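You operate a simulated robot arm through the tools that you are given. There is no shell and no other tool. Be economical: measure what you need, move in short steps, check, and stop when the job is done.

Carry out the task below with a simulated robot arm. There is one attempt and no reset: what you move stays moved.

Task
Put things in order on the top of the long table. At the end: the green tumbler from the top of the long table stands where the white key tag (marked "OUT") stood; the silver strainer stands where the green tumbler stood; the white key tag stands where the teal refill bottle (marked "HAIR") stood; the teal refill bottle from the top of the long table stands on top of the teal message book (marked "NOTES"); whatever was shut is shut again. Leave all else as you found it, and nothing knocked over.

The check looks at the end state, three seconds after you hand in, the way a careful person would. Anything else that was tipped, shoved, dropped, spilled or broken makes it a failure.

Robot
A 7-joint arm with a two-finger parallel gripper, fixed in place. Base frame: the origin is at the foot of the arm, x ahead of it, y to its left, z up; the work surface is at about z = 0.8. Units: m, rad, N and s.
With the tool pointing down near the work surface it reaches from about 0.3 to 0.7 m from the base axis. Its first joint turns from -1.152 to 1.152 rad. Payload 1.57 kg.
The TCP is the grasp point between the finger pads, 0.03 m short of the fingertips. In the tool frame z runs along the fingers and y along their closing line. Largest opening 0.11 m; finger width 0.024, thickness 0.012; the body of the gripper, 0.048 by 0.112 m, starts 0.078 m behind the TCP.
Orientation is that of the tool frame in the base frame, as a unit quaternion [x, y, z, w]. With the fingers straight down and closing along the base's y, the tool's x points along the base's -x, its y along +y and its z along -z.

Tools
- The arm moves only by the tool servo_tool. Its argument "plan" is a list of rows, each a list of 3 entries, a list of its own where there are three numbers: the shift along the tool's x, y, z in m, then the turn, a rotation vector about the tool's x, y, z in rad, then the gripper command, from -1 (shut) to 1 (fully open), values between in proportion. In form: [[[dx, dy, dz], [rx, ry, rz], grip], ...]. A call has 1 to 20 rows; each row is the pose to reach, as a shift and turn from the pose commanded when the call began, along the tool's axes at that moment. Each row takes 0.2 s and may step no farther than 0.05 m and 0.15 rad from the row before; otherwise, or with a gripper value out of range, the whole call is refused. Where a pose cannot be reached the arm comes as near as it can. A force on the tool above 40 N (or 10 N above the force at the start of the call, whichever is more), or a blocked arm, ends the call early, and 0.2 s more pass. Each finger travels about 0.108 m/s and halts on what it meets, pressing with about 29 N; the grip force reading is that of the motor and also rises with nothing between the fingers. The clock runs only during rows and for 0.2 s after the last one: add rows that repeat a pose to give the fingers time. The reply holds the time, the measured pose of the TCP, the force on the tool along the base axes, the opening and the grip force, in the units named above and with some noise.
- Cameras (640 x 400 px; columns grow to the right, rows downward): "scene" is fixed at [0.1654, -0.3911, 1.4074]; the picture's right is [0.77, -0.63, 0.00], its down [-0.36, -0.43, -0.83] and it looks along [0.52, 0.64, -0.56] (base axes); focal length 322 px, centre (320, 200). "wrist" rides on the gripper at [-0.036, 0, -0.08] in the tool frame; the picture's right is [0.00, -1.00, 0.00], its down [0.97, 0.00, -0.24] and it looks along [0.24, 0.00, 0.97] (tool axes); focal length 218 px, centre (320, 200).
- grab_frame(camera): a new picture of that camera. The clock stands still meanwhile.
- point_at(camera, pixels): there is no depth. For up to 12 entries [column, row, z] of the newest picture of that camera ("zoom" is the newest enlarged one), the place [x, y] in the base frame at which the ray of that pixel passes the height z, good to about 0.003 m. The clock stands still meanwhile.
- enlarge(camera, box): a new picture of the part [left, top, right, bottom] of that camera's present view, enlarged. The clock stands still meanwhile.
- hand_in(): hands the job in; it is judged then, once.

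Go step by step. Measure first, check grasps and placings, and put right what went wrong. The budget is 80 turns and 54 pictures, counting those below and the enlarged ones. Unless the task says otherwise, let go and move clear before handing in.

The tools are called after "Emit:" by a JSON object that holds its "name" and its "arguments". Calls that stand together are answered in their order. servo_tool: Moves the arm, as the interface text tells. Its arguments: {"type":"object","properties":{"plan":{"type":"array"}},"required":["plan"]} The other tools are called the same way: grab_frame (camera) takes a picture; point_at (camera, pixels) gives the place at which the rays of pixels pass given heights; enlarge (camera, box) takes an enlarged picture of a part of a camera's view; hand_in () hands the job in.

At the start:

```text
time_s: 0.0
position: [0.3657, 0.0659, 1.1303]
ee_rot: [0.0, 1.0, 0.001, 0.0]
contact_force: [-0.4, 0.3, -0.8]
width: 0.1101
grasp_force: 0.1
```

scene: 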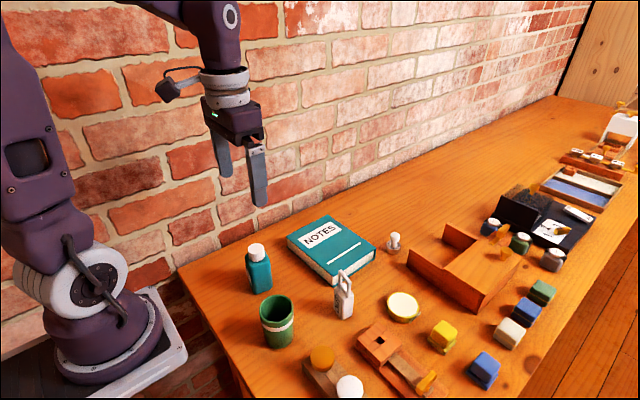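
wrist: 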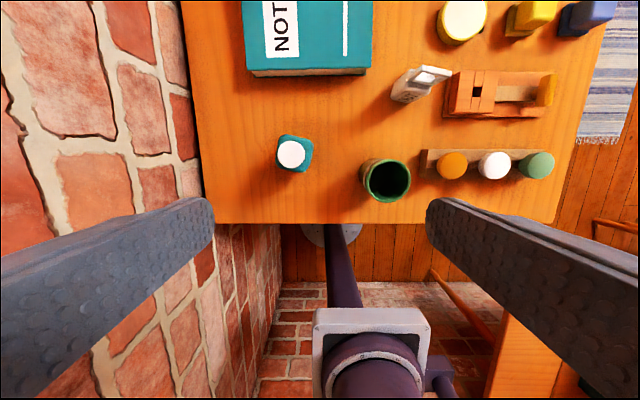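

The scene shows the teal bottle (258,268), green tumbler (277,320), white tag (344,295), the NOTES book (331,248); the strainer isn't obvious, so I enlarge to look for it.

Emit:
{"name": "enlarge", "arguments": {"camera": "scene", "box": [380, 170, 620, 320]}}

Emit:
{"name": "enlarge", "arguments": {"camera": "scene", "box": [220, 220, 540, 400]}}

```text
2.67 times, centred on (500, 245) of scene
```

zoom: 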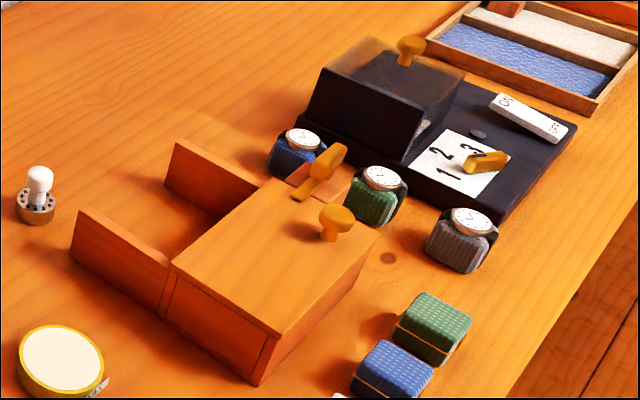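

```text
2.00 times, centred on (380, 310) of scene
```

zoom: 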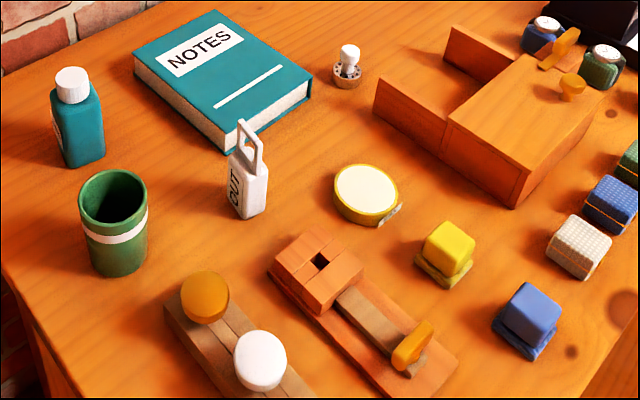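

Next I measure object positions, and the wooden box (possible hiding place), on the table plane.

Emit:
{"name": "grab_frame", "arguments": {"camera": "scene"}}

Emit:
{"name": "point_at", "arguments": {"camera": "scene", "pixels": [[260, 290, 0.8], [278, 344, 0.8], [343, 316, 0.8], [331, 250, 0.82], [443, 232, 0.8], [408, 262, 0.8], [478, 312, 0.8], [520, 257, 0.85], [505, 250, 0.87], [537, 200, 0.87], [500, 233, 0.87], [394, 250, 0.8]]}}

```text
49 pictures are left
```

scene: 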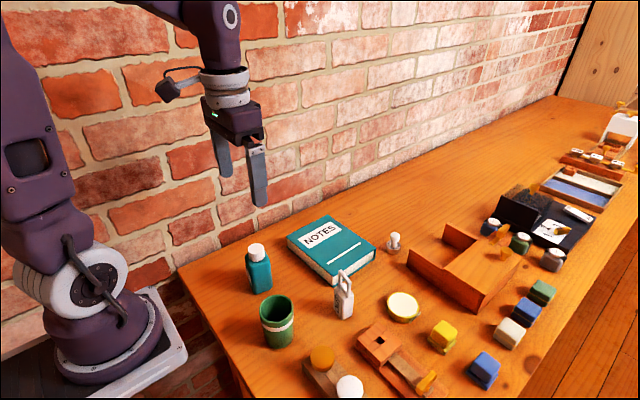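

```text
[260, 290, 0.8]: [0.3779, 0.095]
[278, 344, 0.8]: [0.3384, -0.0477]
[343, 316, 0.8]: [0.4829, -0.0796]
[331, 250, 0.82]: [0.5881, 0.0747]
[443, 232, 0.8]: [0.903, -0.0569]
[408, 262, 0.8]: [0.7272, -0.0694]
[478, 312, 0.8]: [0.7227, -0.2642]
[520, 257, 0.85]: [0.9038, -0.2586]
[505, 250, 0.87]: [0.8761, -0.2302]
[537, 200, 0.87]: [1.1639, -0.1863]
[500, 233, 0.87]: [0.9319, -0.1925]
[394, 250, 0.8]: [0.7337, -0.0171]
```

No strainer visible from here; I'll move the wrist camera forward, high over the box, to look inside.

Emit:
{"name": "servo_tool", "arguments": {"plan": [[[-0.035, -0.027, 0], [0, 0, 0], 1], [[-0.07, -0.054, 0], [0, 0, 0], 1], [[-0.105, -0.081, 0], [0, 0, 0], 1], [[-0.14, -0.108, 0], [0, 0, 0], 1], [[-0.175, -0.135, 0], [0, 0, 0], 1], [[-0.21, -0.162, 0], [0, 0, 0], 1], [[-0.234, -0.186, 0], [0, 0, 0], 1], [[-0.234, -0.186, 0], [0, 0, 0], 1]]}}

Emit:
{"name": "grab_frame", "arguments": {"camera": "wrist"}}

```text
time_s: 1.8
position: [0.5988, -0.12, 1.1292]
ee_rot: [0.0, 1.0, 0.0, 0.0]
contact_force: [0.1, -0.1, 0.3]
width: 0.1097
grasp_force: 0.1
```

```text
48 pictures are left
```

wrist: 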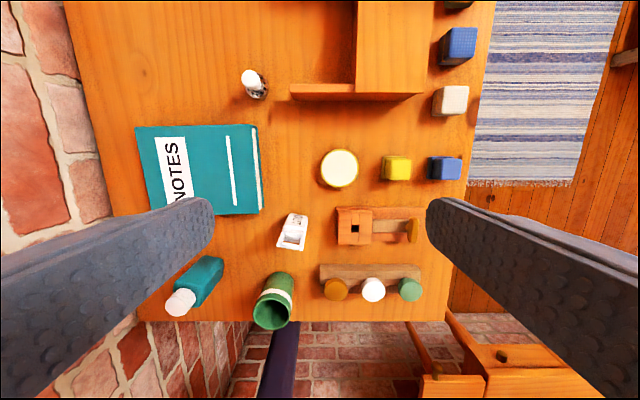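

The box's front wall is at (350,92), its interior is out of view; I tilt the tool forward to see in.

Emit:
{"name": "servo_tool", "arguments": {"plan": [[[0, 0, 0], [0, -0.14, 0], 1], [[0, 0, 0], [0, -0.28, 0], 1], [[0, 0, 0], [0, -0.42, 0], 1], [[0, 0, 0], [0, -0.56, 0], 1], [[0, 0, 0], [0, -0.7, 0], 1], [[0, 0, 0], [0, -0.7, 0], 1]]}}

Emit:
{"name": "grab_frame", "arguments": {"camera": "wrist"}}

```text
time_s: 3.2
position: [0.599, -0.1189, 1.1305]
ee_rot: [0.0, 0.939, 0.0, 0.344]
contact_force: [-0.7, 1.0, 0.1]
width: 0.1102
grasp_force: 0.1
```

```text
47 pictures are left
```

wrist: 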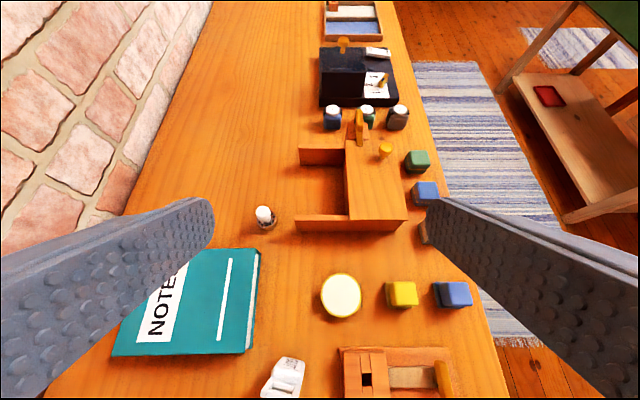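

Emit:
{"name": "enlarge", "arguments": {"camera": "wrist", "box": [280, 100, 450, 240]}}

Emit:
{"name": "enlarge", "arguments": {"camera": "wrist", "box": [290, 0, 450, 110]}}

Emit:
{"name": "enlarge", "arguments": {"camera": "scene", "box": [480, 80, 640, 240]}}

```text
2.86 times, centred on (365, 170) of wrist
```

zoom: 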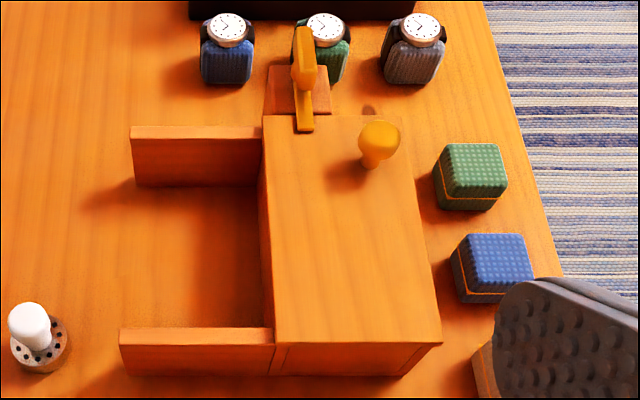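

```text
3.64 times, centred on (370, 55) of wrist
```

zoom: 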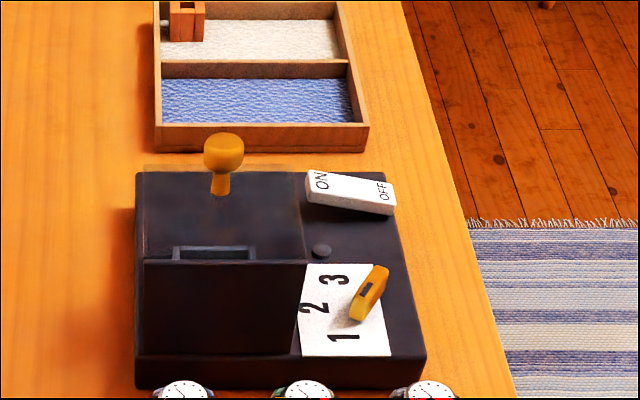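

```text
2.50 times, centred on (560, 160) of scene
```

zoom: 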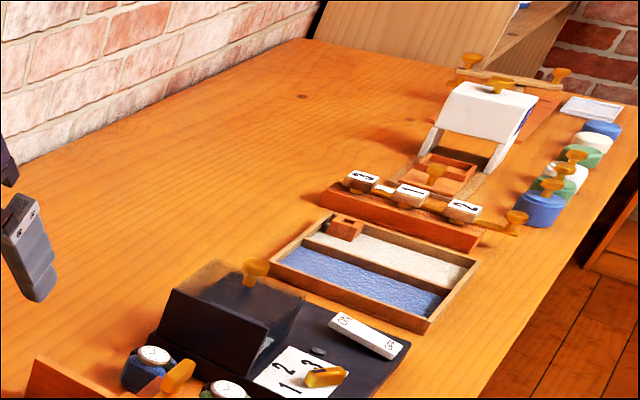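

The box has a covered half with a knob (zoom 378,140) and a turn latch (300,80) at its far edge; the strainer is likely under the lid. I move closer to inspect mechanism.

Emit:
{"name": "servo_tool", "arguments": {"plan": [[[-0.02, -0.01, 0.023], [0, 0, 0], 1], [[-0.04, -0.03, 0.046], [0, 0, 0], 1], [[-0.06, -0.05, 0.07], [0, 0, 0], 1], [[-0.079, -0.07, 0.093], [0, 0, 0], 1], [[-0.079, -0.07, 0.093], [0, 0, 0], 1]]}}

Emit:
{"name": "grab_frame", "arguments": {"camera": "wrist"}}

Emit:
{"name": "enlarge", "arguments": {"camera": "wrist", "box": [210, 60, 430, 280]}}

```text
time_s: 4.4
position: [0.7212, -0.1916, 1.1102]
ee_rot: [0.0, 0.939, 0.0, 0.343]
contact_force: [0.0, -0.2, -0.2]
width: 0.1101
grasp_force: 0.1
```

```text
43 pictures are left
```

wrist: 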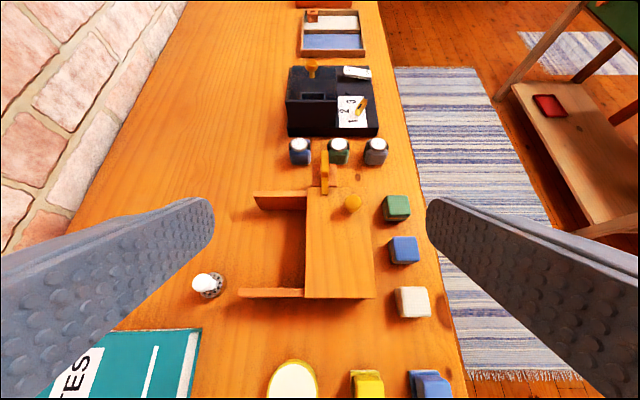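

```text
1.82 times, centred on (320, 170) of wrist
```

zoom: 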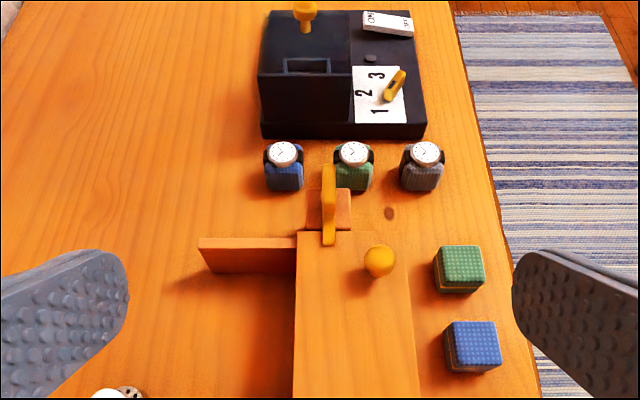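

I triangulate the lid, knob and latch with both cameras.

Emit:
{"name": "point_at", "arguments": {"camera": "wrist", "pixels": [[304, 297, 0.86], [304, 297, 0.88], [373, 297, 0.86], [305, 197, 0.86], [362, 195, 0.86], [352, 203, 0.86], [352, 203, 0.9], [324, 194, 0.87], [324, 152, 0.9], [240, 291, 0.84], [255, 192, 0.84], [340, 180, 0.85]]}}

Emit:
{"name": "enlarge", "arguments": {"camera": "scene", "box": [400, 200, 560, 320]}}

```text
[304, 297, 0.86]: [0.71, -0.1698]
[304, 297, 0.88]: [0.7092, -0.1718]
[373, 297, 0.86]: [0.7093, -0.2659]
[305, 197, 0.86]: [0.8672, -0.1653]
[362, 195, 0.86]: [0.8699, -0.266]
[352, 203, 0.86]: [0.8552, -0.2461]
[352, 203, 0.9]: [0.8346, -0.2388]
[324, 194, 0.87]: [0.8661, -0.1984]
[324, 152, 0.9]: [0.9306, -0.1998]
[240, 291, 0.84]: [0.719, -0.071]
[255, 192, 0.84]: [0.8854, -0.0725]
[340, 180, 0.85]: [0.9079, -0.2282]
```

```text
3.33 times, centred on (480, 260) of scene
```

zoom: 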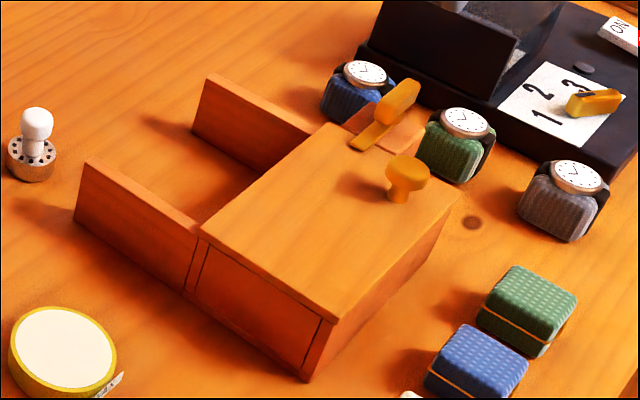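

Emit:
{"name": "point_at", "arguments": {"camera": "zoom", "pixels": [[200, 235, 0.85], [200, 235, 0.87], [335, 318, 0.86], [460, 190, 0.86], [322, 125, 0.86], [190, 290, 0.8], [306, 381, 0.8], [405, 172, 0.9], [398, 195, 0.86], [365, 143, 0.87], [400, 95, 0.9], [90, 160, 0.84]]}}

```text
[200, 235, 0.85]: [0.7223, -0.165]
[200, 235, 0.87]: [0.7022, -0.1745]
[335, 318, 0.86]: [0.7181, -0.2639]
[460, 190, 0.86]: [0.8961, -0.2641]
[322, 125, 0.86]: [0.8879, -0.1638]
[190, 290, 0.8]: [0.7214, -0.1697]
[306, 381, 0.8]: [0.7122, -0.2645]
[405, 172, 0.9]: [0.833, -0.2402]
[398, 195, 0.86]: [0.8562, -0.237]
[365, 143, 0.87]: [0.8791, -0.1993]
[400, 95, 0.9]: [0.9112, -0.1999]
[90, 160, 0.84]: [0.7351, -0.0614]
```

Lid top is at z≈0.86 (x 0.71–0.89, y −0.165…−0.265), knob at about (0.845,−0.24,0.90), latch at y −0.20; rails to the left suggest the lid slides to +y. I approach above the knob with the tilted tool for a closer look.

Emit:
{"name": "servo_tool", "arguments": {"plan": [[[0.004, -0.01, 0.0385], [0, 0, 0], 0.5], [[0.008, -0.02, 0.077], [0, 0, 0], 0], [[0.012, -0.03, 0.1155], [0, 0, 0], 0], [[0.016, -0.04, 0.154], [0, 0, 0], 0], [[0.02, -0.048, 0.1926], [0, 0, 0], 0], [[0.02, -0.048, 0.1926], [0, 0, 0], 0]]}}

Emit:
{"name": "grab_frame", "arguments": {"camera": "wrist"}}

Emit:
{"name": "enlarge", "arguments": {"camera": "scene", "box": [380, 130, 580, 320]}}

```text
time_s: 5.8
position: [0.8047, -0.2277, 0.9593]
ee_rot: [0.0, 0.939, 0.0, 0.343]
contact_force: [0.0, -0.4, 0.2]
width: 0.0549
grasp_force: 0.0
out of reach, approached as far as the arm can: row 4, 5, 6
```

```text
40 pictures are left
```

wrist: 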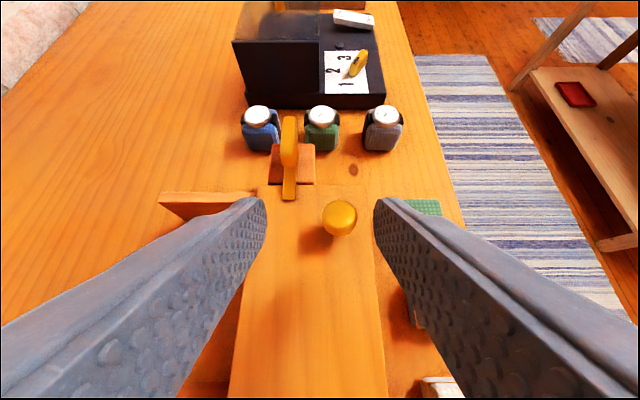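

```text
2.11 times, centred on (480, 225) of scene
```

zoom: 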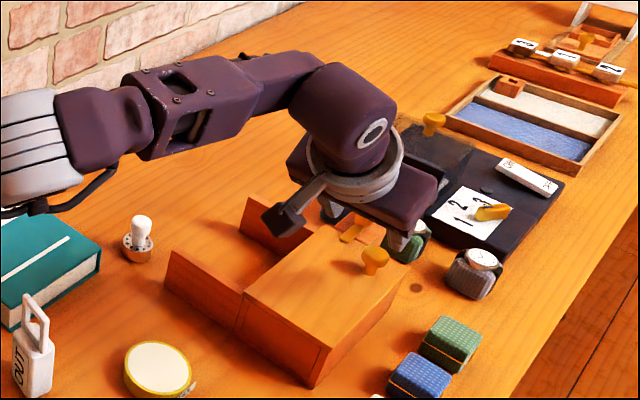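

The arm hits its reach limit at this tilt; the knob (340,217) is slightly beyond. I back off slightly, tilt further to ~1.15 rad, which extends reach.

Emit:
{"name": "servo_tool", "arguments": {"plan": [[[0, 0, -0.01], [0, -0.12, 0], 0], [[0, 0, -0.02], [0, -0.24, 0], 0], [[0, 0, -0.02], [0, -0.36, 0], 0], [[0, 0, -0.02], [0, -0.45, 0], 0], [[0, 0, -0.02], [0, -0.45, 0], 0]]}}

Emit:
{"name": "grab_frame", "arguments": {"camera": "wrist"}}

```text
time_s: 7.0
position: [0.793, -0.2277, 0.9755]
ee_rot: [0.0, 0.839, -0.001, 0.544]
contact_force: [-0.4, 0.4, 0.1]
width: 0.0554
grasp_force: 0.0
```

```text
38 pictures are left
```

wrist: 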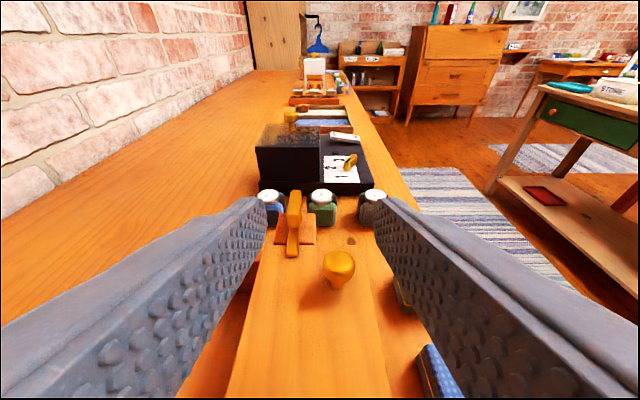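

Emit:
{"name": "point_at", "arguments": {"camera": "wrist", "pixels": [[339, 265, 0.9], [339, 265, 0.89], [335, 288, 0.86], [294, 256, 0.87], [294, 200, 0.9], [294, 200, 0.92], [294, 244, 0.86]]}}

Emit:
{"name": "enlarge", "arguments": {"camera": "wrist", "box": [240, 170, 400, 300]}}

```text
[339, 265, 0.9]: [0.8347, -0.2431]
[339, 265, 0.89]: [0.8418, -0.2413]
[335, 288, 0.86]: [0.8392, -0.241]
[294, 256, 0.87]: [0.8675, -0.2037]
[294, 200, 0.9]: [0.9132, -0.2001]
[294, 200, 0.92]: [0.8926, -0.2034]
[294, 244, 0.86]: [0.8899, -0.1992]
```

```text
3.08 times, centred on (320, 235) of wrist
```

zoom: 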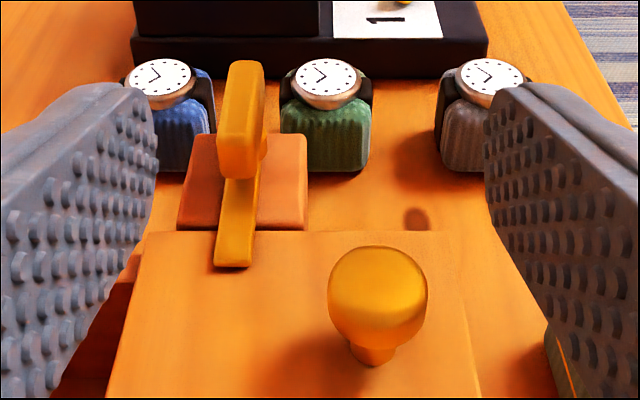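

Knob at (0.84,−0.241), z≈0.89. I straddle it with fingers open 0.045.

Emit:
{"name": "servo_tool", "arguments": {"plan": [[[0.03, -0.007, 0], [0, 0, 0], -0.18], [[0.0576, -0.0143, 0], [0, 0, 0], -0.18], [[0.0576, -0.0143, 0.035], [0, 0, 0], -0.18], [[0.0576, -0.0143, 0.0684], [0, 0, 0], -0.18], [[0.0576, -0.0143, 0.0684], [0, 0, 0], -0.18]]}}

Emit:
{"name": "grab_frame", "arguments": {"camera": "wrist"}}

```text
time_s: 8.2
position: [0.8315, -0.2403, 0.8944]
ee_rot: [0.001, 0.839, 0.0, 0.544]
contact_force: [-0.1, 0.4, 0.4]
width: 0.0452
grasp_force: 0.0
```

```text
36 pictures are left
```

wrist: 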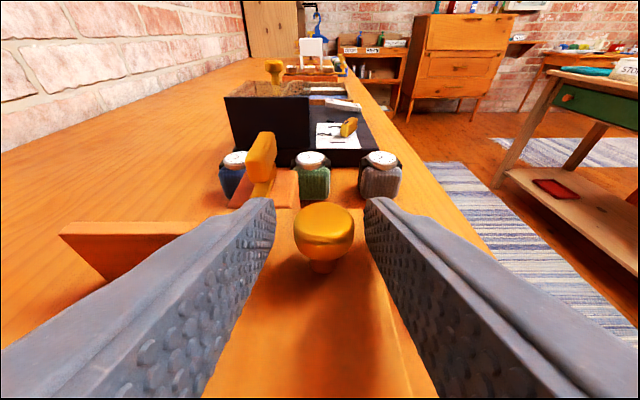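

Reach works. I pull back slightly so only fingertips hold the knob (clear of latch), grip, and test a small +y slide.

Emit:
{"name": "servo_tool", "arguments": {"plan": [[[0.003, 0, -0.012], [0, 0, 0], -0.18], [[0.003, 0, -0.012], [0, 0, 0], -1], [[0.003, 0, -0.012], [0, 0, 0], -1], [[0.003, 0.006, -0.012], [0, 0, 0], -1], [[0.003, 0.012, -0.012], [0, 0, 0], -1], [[0.003, 0.018, -0.012], [0, 0, 0], -1]]}}

Emit:
{"name": "grab_frame", "arguments": {"camera": "wrist"}}

```text
time_s: 9.4
position: [0.8203, -0.2375, 0.8989]
ee_rot: [0.003, 0.838, -0.006, 0.546]
contact_force: [23.2, -8.9, -11.4]
width: 0.0253
grasp_force: 37.0
stopped in row 6: the force on the tool passed its limit (the readings are from after the stop); the commanded pose is now the measured one
```

```text
35 pictures are left
```

wrist: 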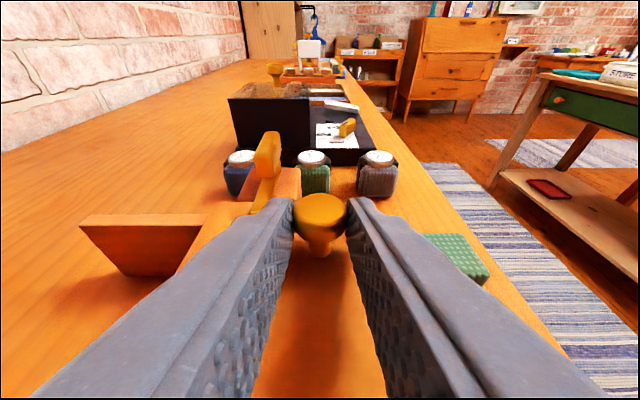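

The lid is locked (force rose to ~25 N, no motion), so the latch must be turned first. I let go, back up and measure the latch handle.

Emit:
{"name": "servo_tool", "arguments": {"plan": [[[0, 0, 0], [0, 0, 0], -0.2], [[0, 0, 0], [0, 0, 0], -0.2], [[-0.005, 0.01, -0.03], [0, 0, 0], -0.3], [[-0.02, 0.03, -0.04], [0, 0, 0], -0.4]]}}

Emit:
{"name": "enlarge", "arguments": {"camera": "wrist", "box": [220, 120, 380, 260]}}

```text
time_s: 10.4
position: [0.7912, -0.207, 0.9328]
ee_rot: [0.003, 0.838, -0.006, 0.546]
contact_force: [0.4, 0.6, 0.0]
width: 0.0331
grasp_force: 0.1
```

```text
2.86 times, centred on (300, 190) of wrist
```

zoom: 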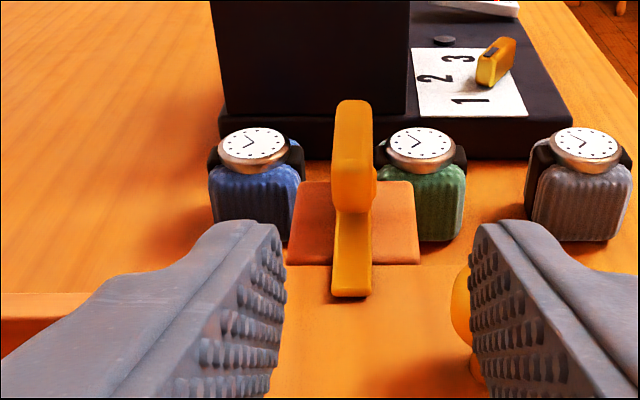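

Emit:
{"name": "point_at", "arguments": {"camera": "zoom", "pixels": [[350, 297, 0.86], [350, 297, 0.868], [350, 212, 0.87], [350, 212, 0.88], [350, 103, 0.91], [350, 103, 0.92], [334, 180, 0.89], [374, 180, 0.89], [350, 165, 0.9], [290, 262, 0.86], [414, 185, 0.86], [350, 263, 0.86]]}}

Emit:
{"name": "enlarge", "arguments": {"camera": "scene", "box": [470, 200, 530, 260]}}

```text
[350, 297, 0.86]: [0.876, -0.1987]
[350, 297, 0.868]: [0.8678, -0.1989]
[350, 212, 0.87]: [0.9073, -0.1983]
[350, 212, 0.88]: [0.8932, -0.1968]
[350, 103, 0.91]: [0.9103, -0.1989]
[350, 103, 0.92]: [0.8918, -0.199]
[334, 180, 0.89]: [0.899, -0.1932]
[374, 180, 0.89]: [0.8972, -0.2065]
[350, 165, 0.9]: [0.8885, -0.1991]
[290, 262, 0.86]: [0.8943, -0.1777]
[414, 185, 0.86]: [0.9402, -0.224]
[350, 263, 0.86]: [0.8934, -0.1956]
```

```text
6.67 times, centred on (500, 230) of scene
```

zoom: 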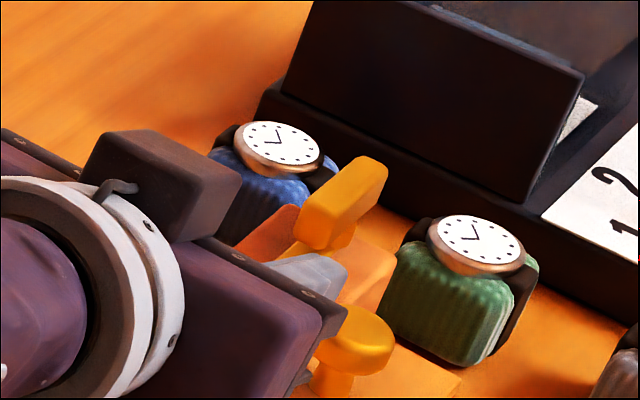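

Emit:
{"name": "point_at", "arguments": {"camera": "zoom", "pixels": [[314, 212, 0.905], [314, 212, 0.91], [372, 162, 0.905], [372, 162, 0.91], [314, 245, 0.88], [314, 245, 0.89], [372, 162, 0.9], [314, 212, 0.9]]}}

```text
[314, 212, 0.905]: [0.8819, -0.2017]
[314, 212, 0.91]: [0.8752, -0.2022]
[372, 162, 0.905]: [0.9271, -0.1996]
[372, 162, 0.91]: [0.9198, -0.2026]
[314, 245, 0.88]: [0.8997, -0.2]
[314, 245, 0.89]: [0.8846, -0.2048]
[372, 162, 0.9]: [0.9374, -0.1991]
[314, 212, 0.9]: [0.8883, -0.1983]
```

Handle spans x≈0.888–0.937, y −0.20, z 0.88–0.90, pivot near (0.912,−0.20). I approach to straddle its near end.

Emit:
{"name": "servo_tool", "arguments": {"plan": [[[-0.004, 0.0035, 0.03], [0, 0, 0], -0.4], [[-0.004, 0.007, 0.06], [0, 0, 0], -0.4], [[-0.004, 0.007, 0.08], [0, 0, 0], -0.4], [[-0.004, 0.007, 0.091], [0, 0, 0], -0.4], [[-0.004, 0.007, 0.091], [0, 0, 0], -0.4]]}}

Emit:
{"name": "enlarge", "arguments": {"camera": "wrist", "box": [220, 120, 420, 270]}}

```text
time_s: 11.6
position: [0.8664, -0.2002, 0.9052]
ee_rot: [0.004, 0.839, -0.006, 0.545]
contact_force: [-0.7, 0.5, 0.5]
width: 0.0331
grasp_force: 0.0
out of reach, approached as far as the arm can: row 4, 5
```

```text
2.67 times, centred on (320, 195) of wrist
```

zoom: 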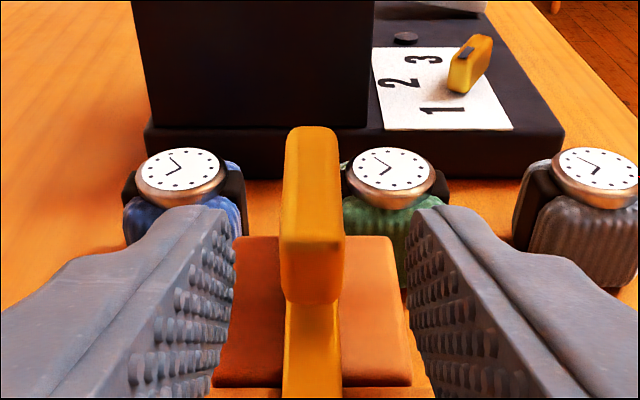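

Tips just reach the handle; more tilt gives more reach. I tilt another 0.2 rad, narrowing the opening.

Emit:
{"name": "servo_tool", "arguments": {"plan": [[[0, 0, -0.015], [0, -0.1, 0], -0.5], [[0, 0, -0.015], [0, -0.2, 0], -0.55], [[0, 0, -0.015], [0, -0.2, 0], -0.55]]}}

```text
time_s: 12.4
position: [0.8534, -0.2006, 0.9116]
ee_rot: [0.002, 0.779, -0.005, 0.627]
contact_force: [-0.9, -0.7, 0.1]
width: 0.025
grasp_force: 0.0
```

Emit:
{"name": "servo_tool", "arguments": {"plan": [[[0.008, 0, 0.01], [0, 0, 0], -0.55], [[0.012, 0, 0.022], [0, 0, 0], -0.55], [[0.012, 0, 0.032], [0, 0, 0], -0.55], [[0.012, 0, 0.032], [0, 0, 0], -0.55]]}}

Emit:
{"name": "enlarge", "arguments": {"camera": "wrist", "box": [220, 120, 420, 270]}}

```text
time_s: 12.8
position: [0.8592, -0.2042, 0.9076]
ee_rot: [0.001, 0.778, -0.008, 0.628]
contact_force: [-59.6, -0.9, 28.4]
width: 0.0229
grasp_force: 0.0
out of reach, approached as far as the arm can: row 2
stopped in row 2: the force on the tool passed its limit (the readings are from after the stop); the commanded pose is now the measured one
```

```text
2.67 times, centred on (320, 195) of wrist
```

zoom: 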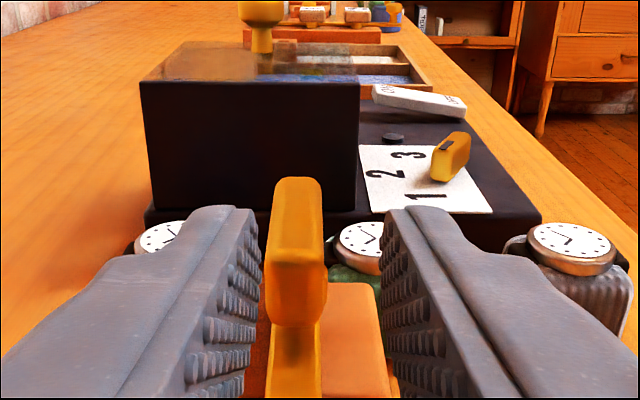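

The left fingertip met the handle's front corner (force −60 N in x): the handle is at y≈−0.199 while I drifted to −0.204. I back off, recenter, and open slightly.

Emit:
{"name": "servo_tool", "arguments": {"plan": [[[0, 0, -0.015], [0, 0, 0], -0.47], [[0.003, 0.005, -0.015], [0, 0, 0], -0.47], [[0.006, 0.005, -0.005], [0, 0, 0], -0.47], [[0.01, 0.005, 0.005], [0, 0, 0], -0.47], [[0.011, 0.005, 0.012], [0, 0, 0], -0.47], [[0.012, 0.005, 0.018], [0, 0, 0], -0.47]]}}

Emit:
{"name": "enlarge", "arguments": {"camera": "wrist", "box": [220, 120, 420, 270]}}

```text
time_s: 13.9
position: [0.8615, -0.1983, 0.8908]
ee_rot: [0.005, 0.784, -0.002, 0.62]
contact_force: [-76.7, 17.4, 42.0]
width: 0.0285
grasp_force: 0.1
stopped in row 5: the force on the tool passed its limit (the readings are from after the stop); the commanded pose is now the measured one
```

```text
2.67 times, centred on (320, 195) of wrist
```

zoom: 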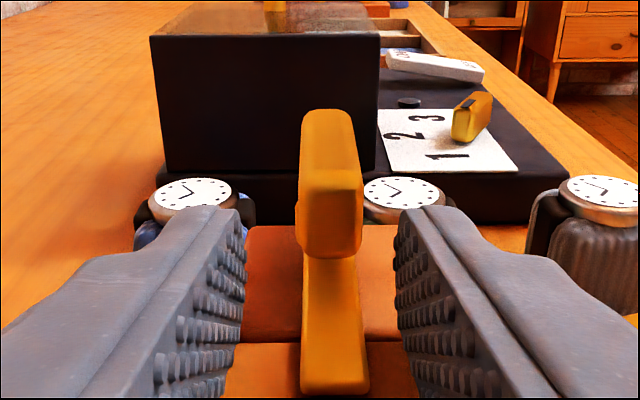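

Handle is straddled but the flared right finger evidently presses against the knob (force −77 x, +42 z). I back out, raise, and yaw the tool ~−0.25 rad so the hand comes from the left, clear of the knob and nearer the arm's radial direction.

Emit:
{"name": "servo_tool", "arguments": {"plan": [[[0, 0, -0.015], [0, 0, 0], -0.47], [[-0.0184, 0.004, -0.0265], [0, 0, 0], -0.4], [[-0.0184, 0.008, -0.0265], [0.122, 0.05, 0.027], -0.4], [[-0.0184, 0.008, -0.0265], [0.244, 0.1, 0.055], -0.4], [[-0.0184, 0.008, -0.0265], [0.244, 0.1, 0.055], -0.4]]}}

Emit:
{"name": "grab_frame", "arguments": {"camera": "wrist"}}

```text
time_s: 15.1
position: [0.8417, -0.1888, 0.9138]
ee_rot: [0.1, 0.807, -0.081, 0.576]
contact_force: [-0.2, 0.9, -0.2]
width: 0.033
grasp_force: 0.2
```

```text
29 pictures are left
```

wrist: 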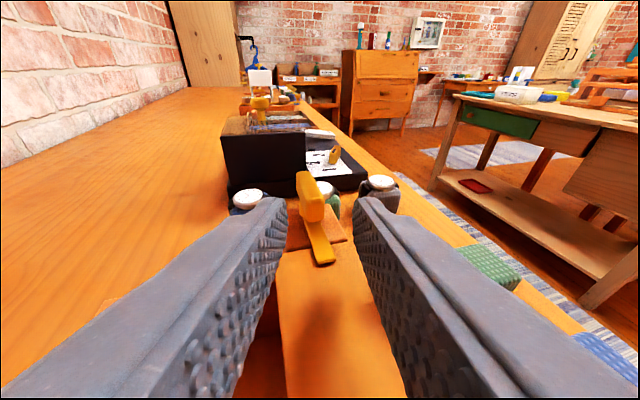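

Emit:
{"name": "servo_tool", "arguments": {"plan": [[[0.0027, 0.0065, 0.01], [0, 0, 0], -0.4], [[0.0027, 0.0065, 0.02], [0, 0, 0], -0.4], [[0.0027, 0.0065, 0.03], [0, 0, 0], -0.4], [[0.0027, 0.0065, 0.0384], [0, 0, 0], -0.4], [[0.0027, 0.0065, 0.0384], [0, 0, 0], -0.4]]}}

Emit:
{"name": "grab_frame", "arguments": {"camera": "wrist"}}

```text
time_s: 16.3
position: [0.8702, -0.1949, 0.8976]
ee_rot: [0.101, 0.807, -0.08, 0.576]
contact_force: [-0.3, -0.5, 0.2]
width: 0.0332
grasp_force: 0.0
out of reach, approached as far as the arm can: row 3, 4, 5
```

```text
28 pictures are left
```

wrist: 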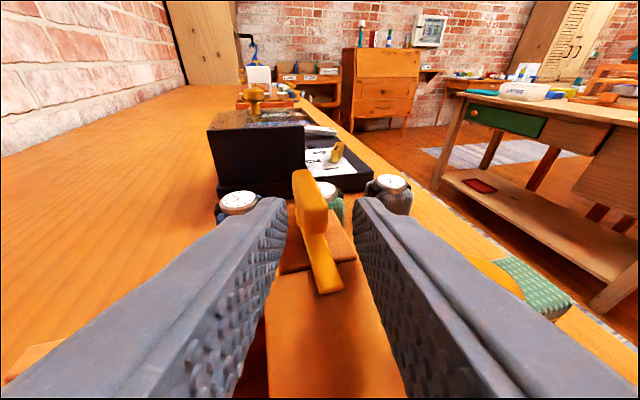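

Straddling with ~10 mm overlap, no contact. I close on the handle.

Emit:
{"name": "servo_tool", "arguments": {"plan": [[[0, 0, 0], [0, 0, 0], -0.8], [[0, 0, 0], [0, 0, 0], -1], [[0, 0, 0], [0, 0, 0], -1]]}}

Emit:
{"name": "enlarge", "arguments": {"camera": "wrist", "box": [220, 120, 420, 300]}}

```text
time_s: 17.1
position: [0.8709, -0.1929, 0.8989]
ee_rot: [0.099, 0.807, -0.08, 0.576]
contact_force: [2.1, 21.0, -4.3]
width: 0.0156
grasp_force: 31.5
```

```text
2.22 times, centred on (320, 210) of wrist
```

zoom: 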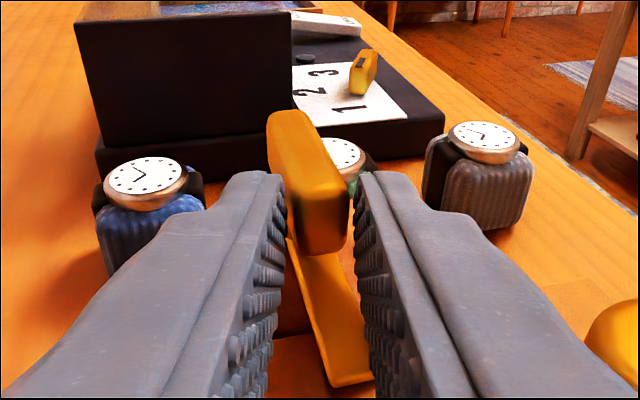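

The handle is gripped (0.0156). I turn it about its pivot, near end toward +y.

Emit:
{"name": "servo_tool", "arguments": {"plan": [[[-0.0001, 0.0058, -0.0001], [0.132, 0.002, 0.045], -1], [[-0.0004, 0.0115, 0.0005], [0.265, 0.004, 0.09], -1], [[-0.001, 0.0172, 0.002], [0.397, 0.006, 0.135], -1]]}}

Emit:
{"name": "enlarge", "arguments": {"camera": "wrist", "box": [220, 120, 420, 300]}}

```text
time_s: 17.4
position: [0.8725, -0.1897, 0.9]
ee_rot: [0.101, 0.808, -0.079, 0.575]
contact_force: [5.9, 15.5, -3.8]
width: 0.0133
grasp_force: 30.5
out of reach, approached as far as the arm can: row 1
stopped in row 1: the force on the tool passed its limit (the readings are from after the stop); the commanded pose is now the measured one
```

```text
2.22 times, centred on (320, 210) of wrist
```

zoom: 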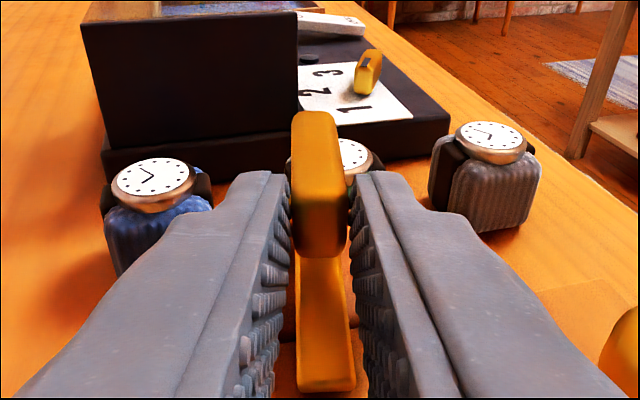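

The handle turned ~0.25 rad and is now aligned with the fingers, so this direction works. I continue in small increments, staying a bit back to stay within reach.

Emit:
{"name": "servo_tool", "arguments": {"plan": [[[0, 0.005, -0.001], [0.06, 0, 0.02], -1], [[0, 0.01, -0.002], [0.12, 0, 0.04], -1], [[0, 0.015, -0.003], [0.18, 0, 0.06], -1], [[0, 0.02, -0.003], [0.24, 0, 0.08], -1], [[0, 0.025, -0.003], [0.3, 0, 0.1], -1]]}}

Emit:
{"name": "enlarge", "arguments": {"camera": "wrist", "box": [220, 120, 420, 300]}}

```text
time_s: 17.9
position: [0.8727, -0.1889, 0.8995]
ee_rot: [0.107, 0.808, -0.084, 0.574]
contact_force: [6.2, 14.3, -2.1]
width: 0.0134
grasp_force: 29.9
out of reach, approached as far as the arm can: row 1, 2
stopped in row 2: the force on the tool passed its limit (the readings are from after the stop); the commanded pose is now the measured one
```

```text
2.22 times, centred on (320, 210) of wrist
```

zoom: 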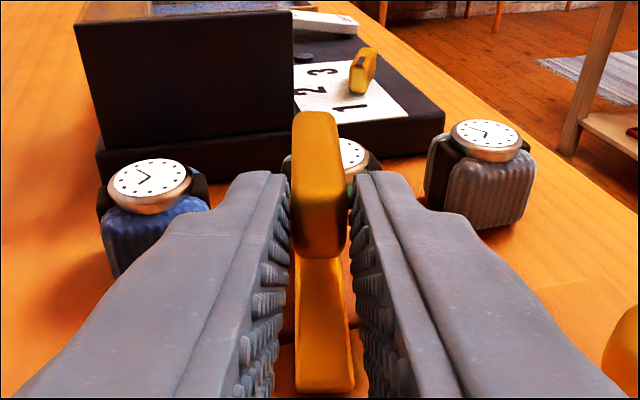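

It stalls at ~0.25 rad with rising force — probably a stop. I try the opposite sense: near end toward −y, rotating about the pivot and raising slightly for knob clearance.

Emit:
{"name": "servo_tool", "arguments": {"plan": [[[-0.0005, -0.0028, 0], [-0.066, -0.001, -0.022], -1], [[-0.001, -0.0057, 0.0001], [-0.132, -0.002, -0.045], -1], [[-0.002, -0.0085, 0.0002], [-0.198, -0.003, -0.067], -1], [[-0.0031, -0.0113, 0.0004], [-0.265, -0.004, -0.09], -1], [[-0.0044, -0.014, 0.001], [-0.331, -0.005, -0.112], -1], [[-0.0056, -0.0167, 0.0016], [-0.397, -0.007, -0.135], -1], [[-0.0065, -0.0193, 0.0027], [-0.464, -0.008, -0.157], -1], [[-0.0073, -0.0219, 0.0039], [-0.53, -0.009, -0.18], -1]]}}

Emit:
{"name": "enlarge", "arguments": {"camera": "wrist", "box": [220, 120, 420, 300]}}

```text
time_s: 19.4
position: [0.8727, -0.1909, 0.8981]
ee_rot: [0.097, 0.812, -0.075, 0.571]
contact_force: [1.3, 12.3, 1.3]
width: 0.0132
grasp_force: 29.7
out of reach, approached as far as the arm can: row 1, 2, 3, 4, 5, 6, 7
stopped in row 7: the force on the tool passed its limit (the readings are from after the stop); the commanded pose is now the measured one
```

```text
2.22 times, centred on (320, 210) of wrist
```

zoom: 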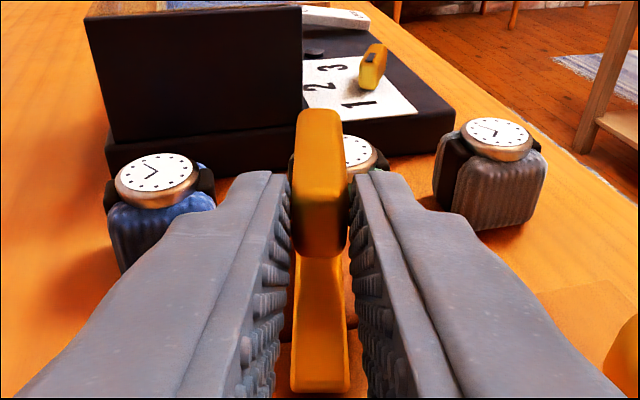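

The commands were at the arm's reach limit, which explains the stalls in both senses. I'll open slightly, retreat 6 mm, lower 7 mm so the right finger also catches the long bar, and sweep toward +y (which shortens reach).

Emit:
{"name": "servo_tool", "arguments": {"plan": [[[0, 0, 0], [0, 0, 0], -0.4], [[0.0019, -0.0015, -0.0055], [0, 0, 0], -0.4], [[0.0085, -0.0014, -0.0032], [0, 0, 0], -0.4], [[0.0092, 0.0083, -0.0057], [0, 0, 0], -0.4], [[0.0099, 0.018, -0.0082], [0, 0, 0], -0.35], [[0.0103, 0.0228, -0.0095], [0, 0, 0], -0.3], [[0.0106, 0.0277, -0.0107], [0, 0, 0], -0.2], [[0.0109, 0.0325, -0.012], [0, 0, 0], -0.1], [[0.0113, 0.0374, -0.0132], [0, 0, 0], 0], [[0.0117, 0.0422, -0.0145], [0, 0, 0], 0], [[0.012, 0.0471, -0.0157], [0, 0, 0], 0]]}}

Emit:
{"name": "grab_frame", "arguments": {"camera": "wrist"}}

```text
time_s: 20.4
position: [0.8658, -0.188, 0.8964]
ee_rot: [0.097, 0.81, -0.082, 0.572]
contact_force: [-1.4, 1.2, 4.7]
width: 0.0355
grasp_force: 0.0
out of reach, approached as far as the arm can: row 2
stopped in row 5: the force on the tool passed its limit (the readings are from after the stop); the commanded pose is now the measured one
```

```text
23 pictures are left
```

wrist: 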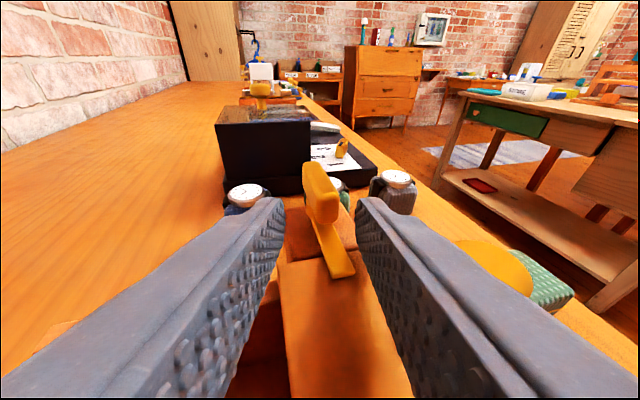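

The handle sprang back, so +y was past a stop; the real opening sense is near end toward −y. I back out, close, come down left of the bar, and sweep −y against the long bar.

Emit:
{"name": "servo_tool", "arguments": {"plan": [[[0.0012, -0.0104, -0.0404], [0, 0, 0], -0.6], [[0.0031, 0.0167, -0.0473], [0, 0, 0], -1], [[0.009, 0.02, -0.03], [0, 0, 0], -1], [[0.0152, 0.0199, -0.0126], [0, 0, 0], -1], [[0.0152, 0.0199, -0.0126], [0, 0, 0], -1], [[0.0148, 0.0141, -0.0111], [0, 0, 0], -1], [[0.0144, 0.0083, -0.0096], [0, 0, 0], -1], [[0.014, 0.0025, -0.0081], [0, 0, 0], -1], [[0.0136, -0.0033, -0.0066], [0, 0, 0], -1], [[0.0132, -0.0091, -0.0051], [0, 0, 0], -1], [[0.0128, -0.0149, -0.0036], [0, 0, 0], -1]]}}

Emit:
{"name": "grab_frame", "arguments": {"camera": "wrist"}}

```text
time_s: 21.5
position: [0.8544, -0.1629, 0.8906]
ee_rot: [0.094, 0.809, -0.081, 0.575]
contact_force: [-52.2, 11.5, 25.5]
width: 0.0
grasp_force: 21.1
stopped in row 5: the force on the tool passed its limit (the readings are from after the stop); the commanded pose is now the measured one
```

```text
22 pictures are left
```

wrist: 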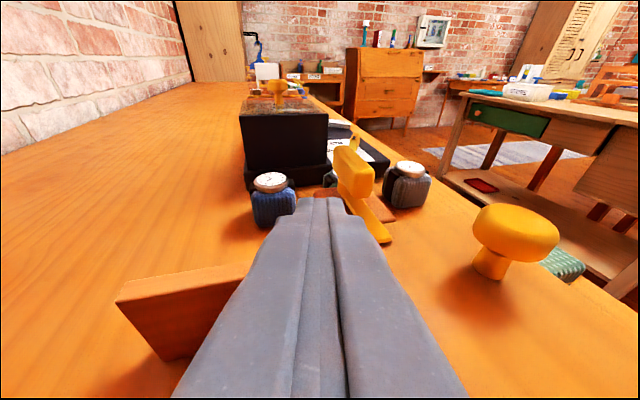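

The tool stopped with a force mostly along −tool z, though little is visibly in front. I check from the scene camera.

Emit:
{"name": "enlarge", "arguments": {"camera": "scene", "box": [400, 170, 560, 290]}}

```text
3.33 times, centred on (480, 230) of scene
```

zoom: 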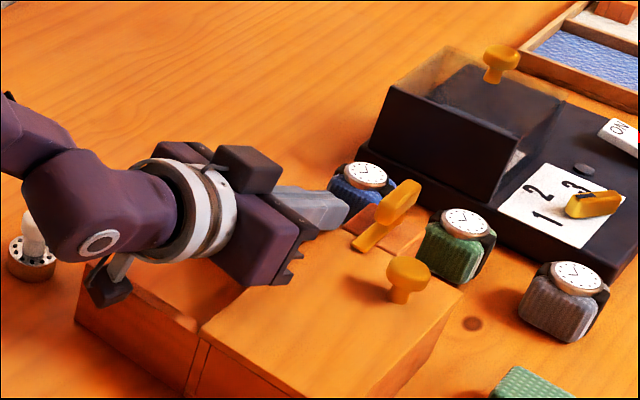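

In the scene, the dark appendage under the wrist (zoom 108,288) is low near the box's near rail (75–200, 280): that is what bumps, not the tips. I retreat up and use less tilt (~1.05), keeping the wrist higher.

Emit:
{"name": "servo_tool", "arguments": {"plan": [[[-0.02, 0, -0.03], [0, 0, 0], -1], [[-0.03, 0.0, -0.04], [0, 0.1, 0], -1], [[-0.03, 0.0, -0.04], [0, 0.2, 0], -1], [[-0.03, 0.0, -0.04], [0, 0.2, 0], -1]]}}

Emit:
{"name": "enlarge", "arguments": {"camera": "scene", "box": [400, 200, 560, 320]}}

```text
time_s: 22.5
position: [0.8311, -0.1559, 0.9293]
ee_rot: [0.102, 0.862, -0.072, 0.491]
contact_force: [-0.2, -0.1, -0.4]
width: 0.0002
grasp_force: 21.6
```

```text
3.33 times, centred on (480, 260) of scene
```

zoom: 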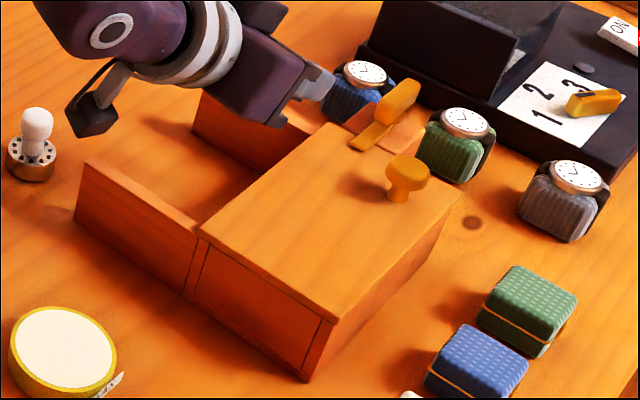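

Box is undisturbed. Now I lower left of the bar with the steeper tool and sweep toward −y.

Emit:
{"name": "servo_tool", "arguments": {"plan": [[[0.0197, -0.0012, 0.01], [0, 0, 0], -1], [[0.0197, -0.0012, 0.028], [0, 0, 0], -1], [[0.0197, -0.0012, 0.0456], [0, 0, 0], -1], [[0.0197, -0.0012, 0.0456], [0, 0, 0], -1], [[0.0191, -0.007, 0.0469], [0, 0, 0], -1], [[0.0185, -0.0128, 0.0482], [0, 0, 0], -1], [[0.0179, -0.0186, 0.0495], [0, 0, 0], -1], [[0.0173, -0.0244, 0.0508], [0, 0, 0], -1], [[0.0167, -0.0302, 0.0521], [0, 0, 0], -1], [[0.0161, -0.036, 0.0534], [0, 0, 0], -1]]}}

Emit:
{"name": "grab_frame", "arguments": {"camera": "wrist"}}

```text
time_s: 24.7
position: [0.8579, -0.2027, 0.8948]
ee_rot: [0.103, 0.86, -0.073, 0.495]
contact_force: [-1.6, 10.7, 29.2]
width: 0.0
grasp_force: 21.2
```

```text
19 pictures are left
```

wrist: 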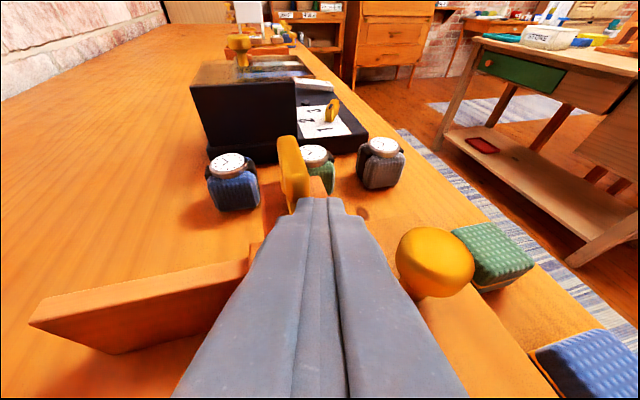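

The closed fingers rode up onto the bar (force +29 z) rather than turning it. I'll lift, return to the left, and push on the taller handle block instead (tip z≈0.888, x≈0.897).

Emit:
{"name": "servo_tool", "arguments": {"plan": [[[-0.0387, -0.0011, -0.0228], [0, 0, 0], -1], [[-0.0348, 0.0351, -0.0312], [0, 0, 0], -1], [[-0.0225, 0.0395, -0.016], [0, 0, 0], -1], [[-0.0103, 0.0395, -0.001], [0, 0, 0], -1], [[-0.0103, 0.0395, -0.001], [0, 0, 0], -1], [[-0.0109, 0.0337, 0.0003], [0, 0, 0], -1], [[-0.0115, 0.0279, 0.0016], [0, 0, 0], -1], [[-0.0121, 0.0221, 0.0029], [0, 0, 0], -1], [[-0.0127, 0.0163, 0.0042], [0, 0, 0], -1], [[-0.0133, 0.0105, 0.0055], [0, 0, 0], -1]]}}

Emit:
{"name": "grab_frame", "arguments": {"camera": "wrist"}}

```text
time_s: 26.6
position: [0.8723, -0.1756, 0.8976]
ee_rot: [0.101, 0.862, -0.069, 0.492]
contact_force: [1.2, 5.8, 0.1]
width: 0.0
grasp_force: 21.4
stopped in row 9: the force on the tool passed its limit (the readings are from after the stop); the commanded pose is now the measured one
```

```text
18 pictures are left
```

wrist: 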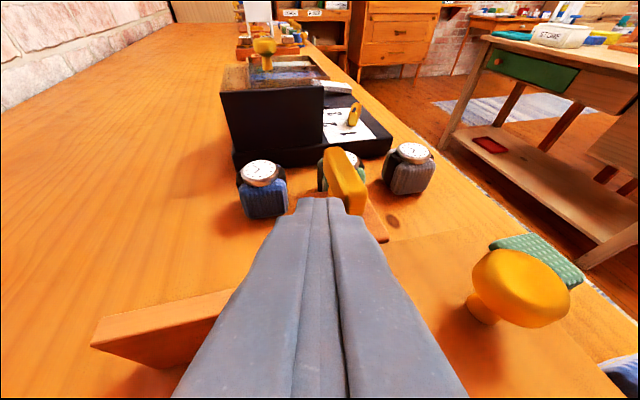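

Handle contact reached (face at y≈−0.194) and the call cut on the contact spike. I continue pushing −y in finer steps.

Emit:
{"name": "servo_tool", "arguments": {"plan": [[[-0.0003, -0.003, 0.0006], [0, 0, 0], -1], [[-0.0006, -0.006, 0.0012], [0, 0, 0], -1], [[-0.0009, -0.009, 0.0018], [0, 0, 0], -1], [[-0.0012, -0.012, 0.0024], [0, 0, 0], -1], [[-0.0015, -0.015, 0.003], [0, 0, 0], -1], [[-0.0018, -0.018, 0.0036], [0, 0, 0], -1], [[-0.0021, -0.021, 0.0042], [0, 0, 0], -1], [[-0.0024, -0.024, 0.0048], [0, 0, 0], -1]]}}

Emit:
{"name": "enlarge", "arguments": {"camera": "wrist", "box": [220, 120, 420, 260]}}

```text
time_s: 27.1
position: [0.873, -0.1768, 0.8967]
ee_rot: [0.098, 0.862, -0.067, 0.493]
contact_force: [0.9, 6.3, 1.2]
width: 0.0
grasp_force: 21.8
stopped in row 2: the force on the tool passed its limit (the readings are from after the stop); the commanded pose is now the measured one
```

```text
2.86 times, centred on (320, 190) of wrist
```

zoom: 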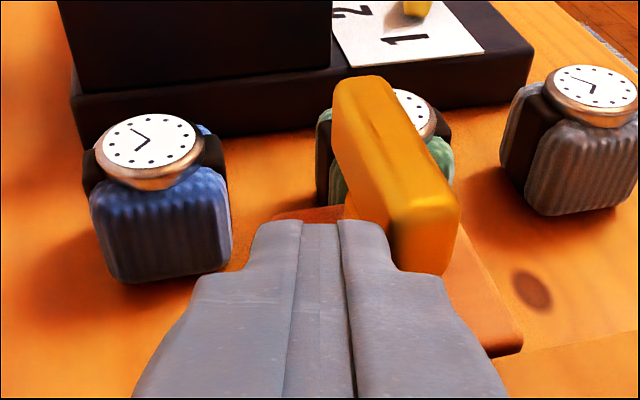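

Pushing −y meets a hard stop with no rotation, whereas +y had turned ~0.25 rad earlier; those +y stalls came from the wrist appendage and reach limit. So I go over to the right side of the bar, yaw a bit more, lower, and sweep +y with the steeper tool.

Emit:
{"name": "servo_tool", "arguments": {"plan": [[[-0.0313, -0.0048, -0.0353], [0, 0, 0], -1], [[-0.034, -0.0398, -0.0289], [0.103, 0.003, 0.061], -1], [[-0.011, -0.039, -0.015], [0.103, 0.003, 0.061], -1], [[0.0112, -0.0385, -0.0023], [0.103, 0.003, 0.061], -1], [[0.0112, -0.0385, -0.0023], [0.103, 0.003, 0.061], -1], [[0.0118, -0.0327, -0.0036], [0.103, 0.003, 0.061], -1], [[0.0124, -0.0269, -0.0049], [0.103, 0.003, 0.061], -1], [[0.013, -0.0211, -0.0062], [0.103, 0.003, 0.061], -1], [[0.0136, -0.0153, -0.0075], [0.103, 0.003, 0.061], -1], [[0.0142, -0.0095, -0.0088], [0.103, 0.003, 0.061], -1]]}}

Emit:
{"name": "grab_frame", "arguments": {"camera": "wrist"}}

```text
time_s: 28.7
position: [0.8579, -0.2061, 0.8948]
ee_rot: [0.15, 0.852, -0.097, 0.492]
contact_force: [-0.3, 0.3, 0.9]
width: 0.0001
grasp_force: 21.2
stopped in row 7: the force on the tool passed its limit (the readings are from after the stop); the commanded pose is now the measured one
```

```text
16 pictures are left
```

wrist: 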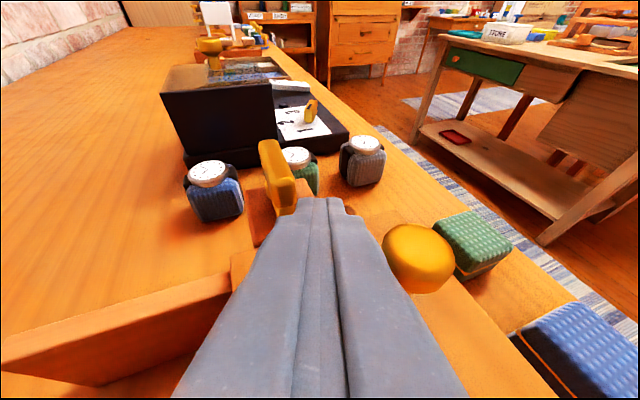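

The tip is resting on the lid (z stuck at 0.8948 twice), so the stop was the downward press. From this commanded pose I raise 2 mm and push +y in small steps.

Emit:
{"name": "servo_tool", "arguments": {"plan": [[[-0.0017, 0, -0.001], [0, 0, 0], -1], [[-0.0009, 0.0047, -0.0026], [0, 0, 0], -1], [[-0.0001, 0.0094, -0.0042], [0, 0, 0], -1], [[0.0007, 0.0141, -0.0058], [0, 0, 0], -1], [[0.0015, 0.0188, -0.0074], [0, 0, 0], -1], [[0.0023, 0.0235, -0.009], [0, 0, 0], -1], [[0.0031, 0.0282, -0.0106], [0, 0, 0], -1]]}}

Emit:
{"name": "grab_frame", "arguments": {"camera": "wrist"}}

```text
time_s: 30.3
position: [0.8569, -0.1767, 0.8964]
ee_rot: [0.149, 0.852, -0.097, 0.492]
contact_force: [-0.6, 0.1, -0.6]
width: 0.0
grasp_force: 21.9
```

```text
15 pictures are left
```

wrist: 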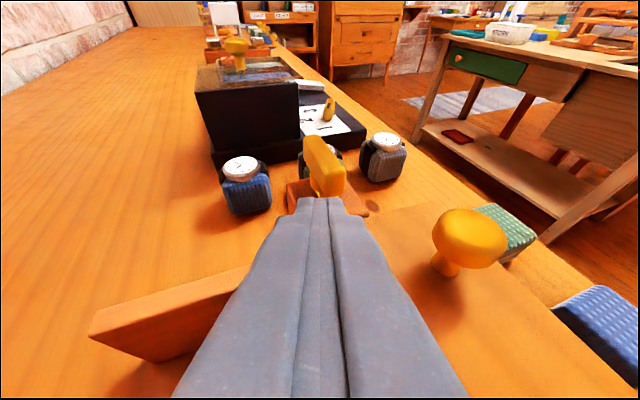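

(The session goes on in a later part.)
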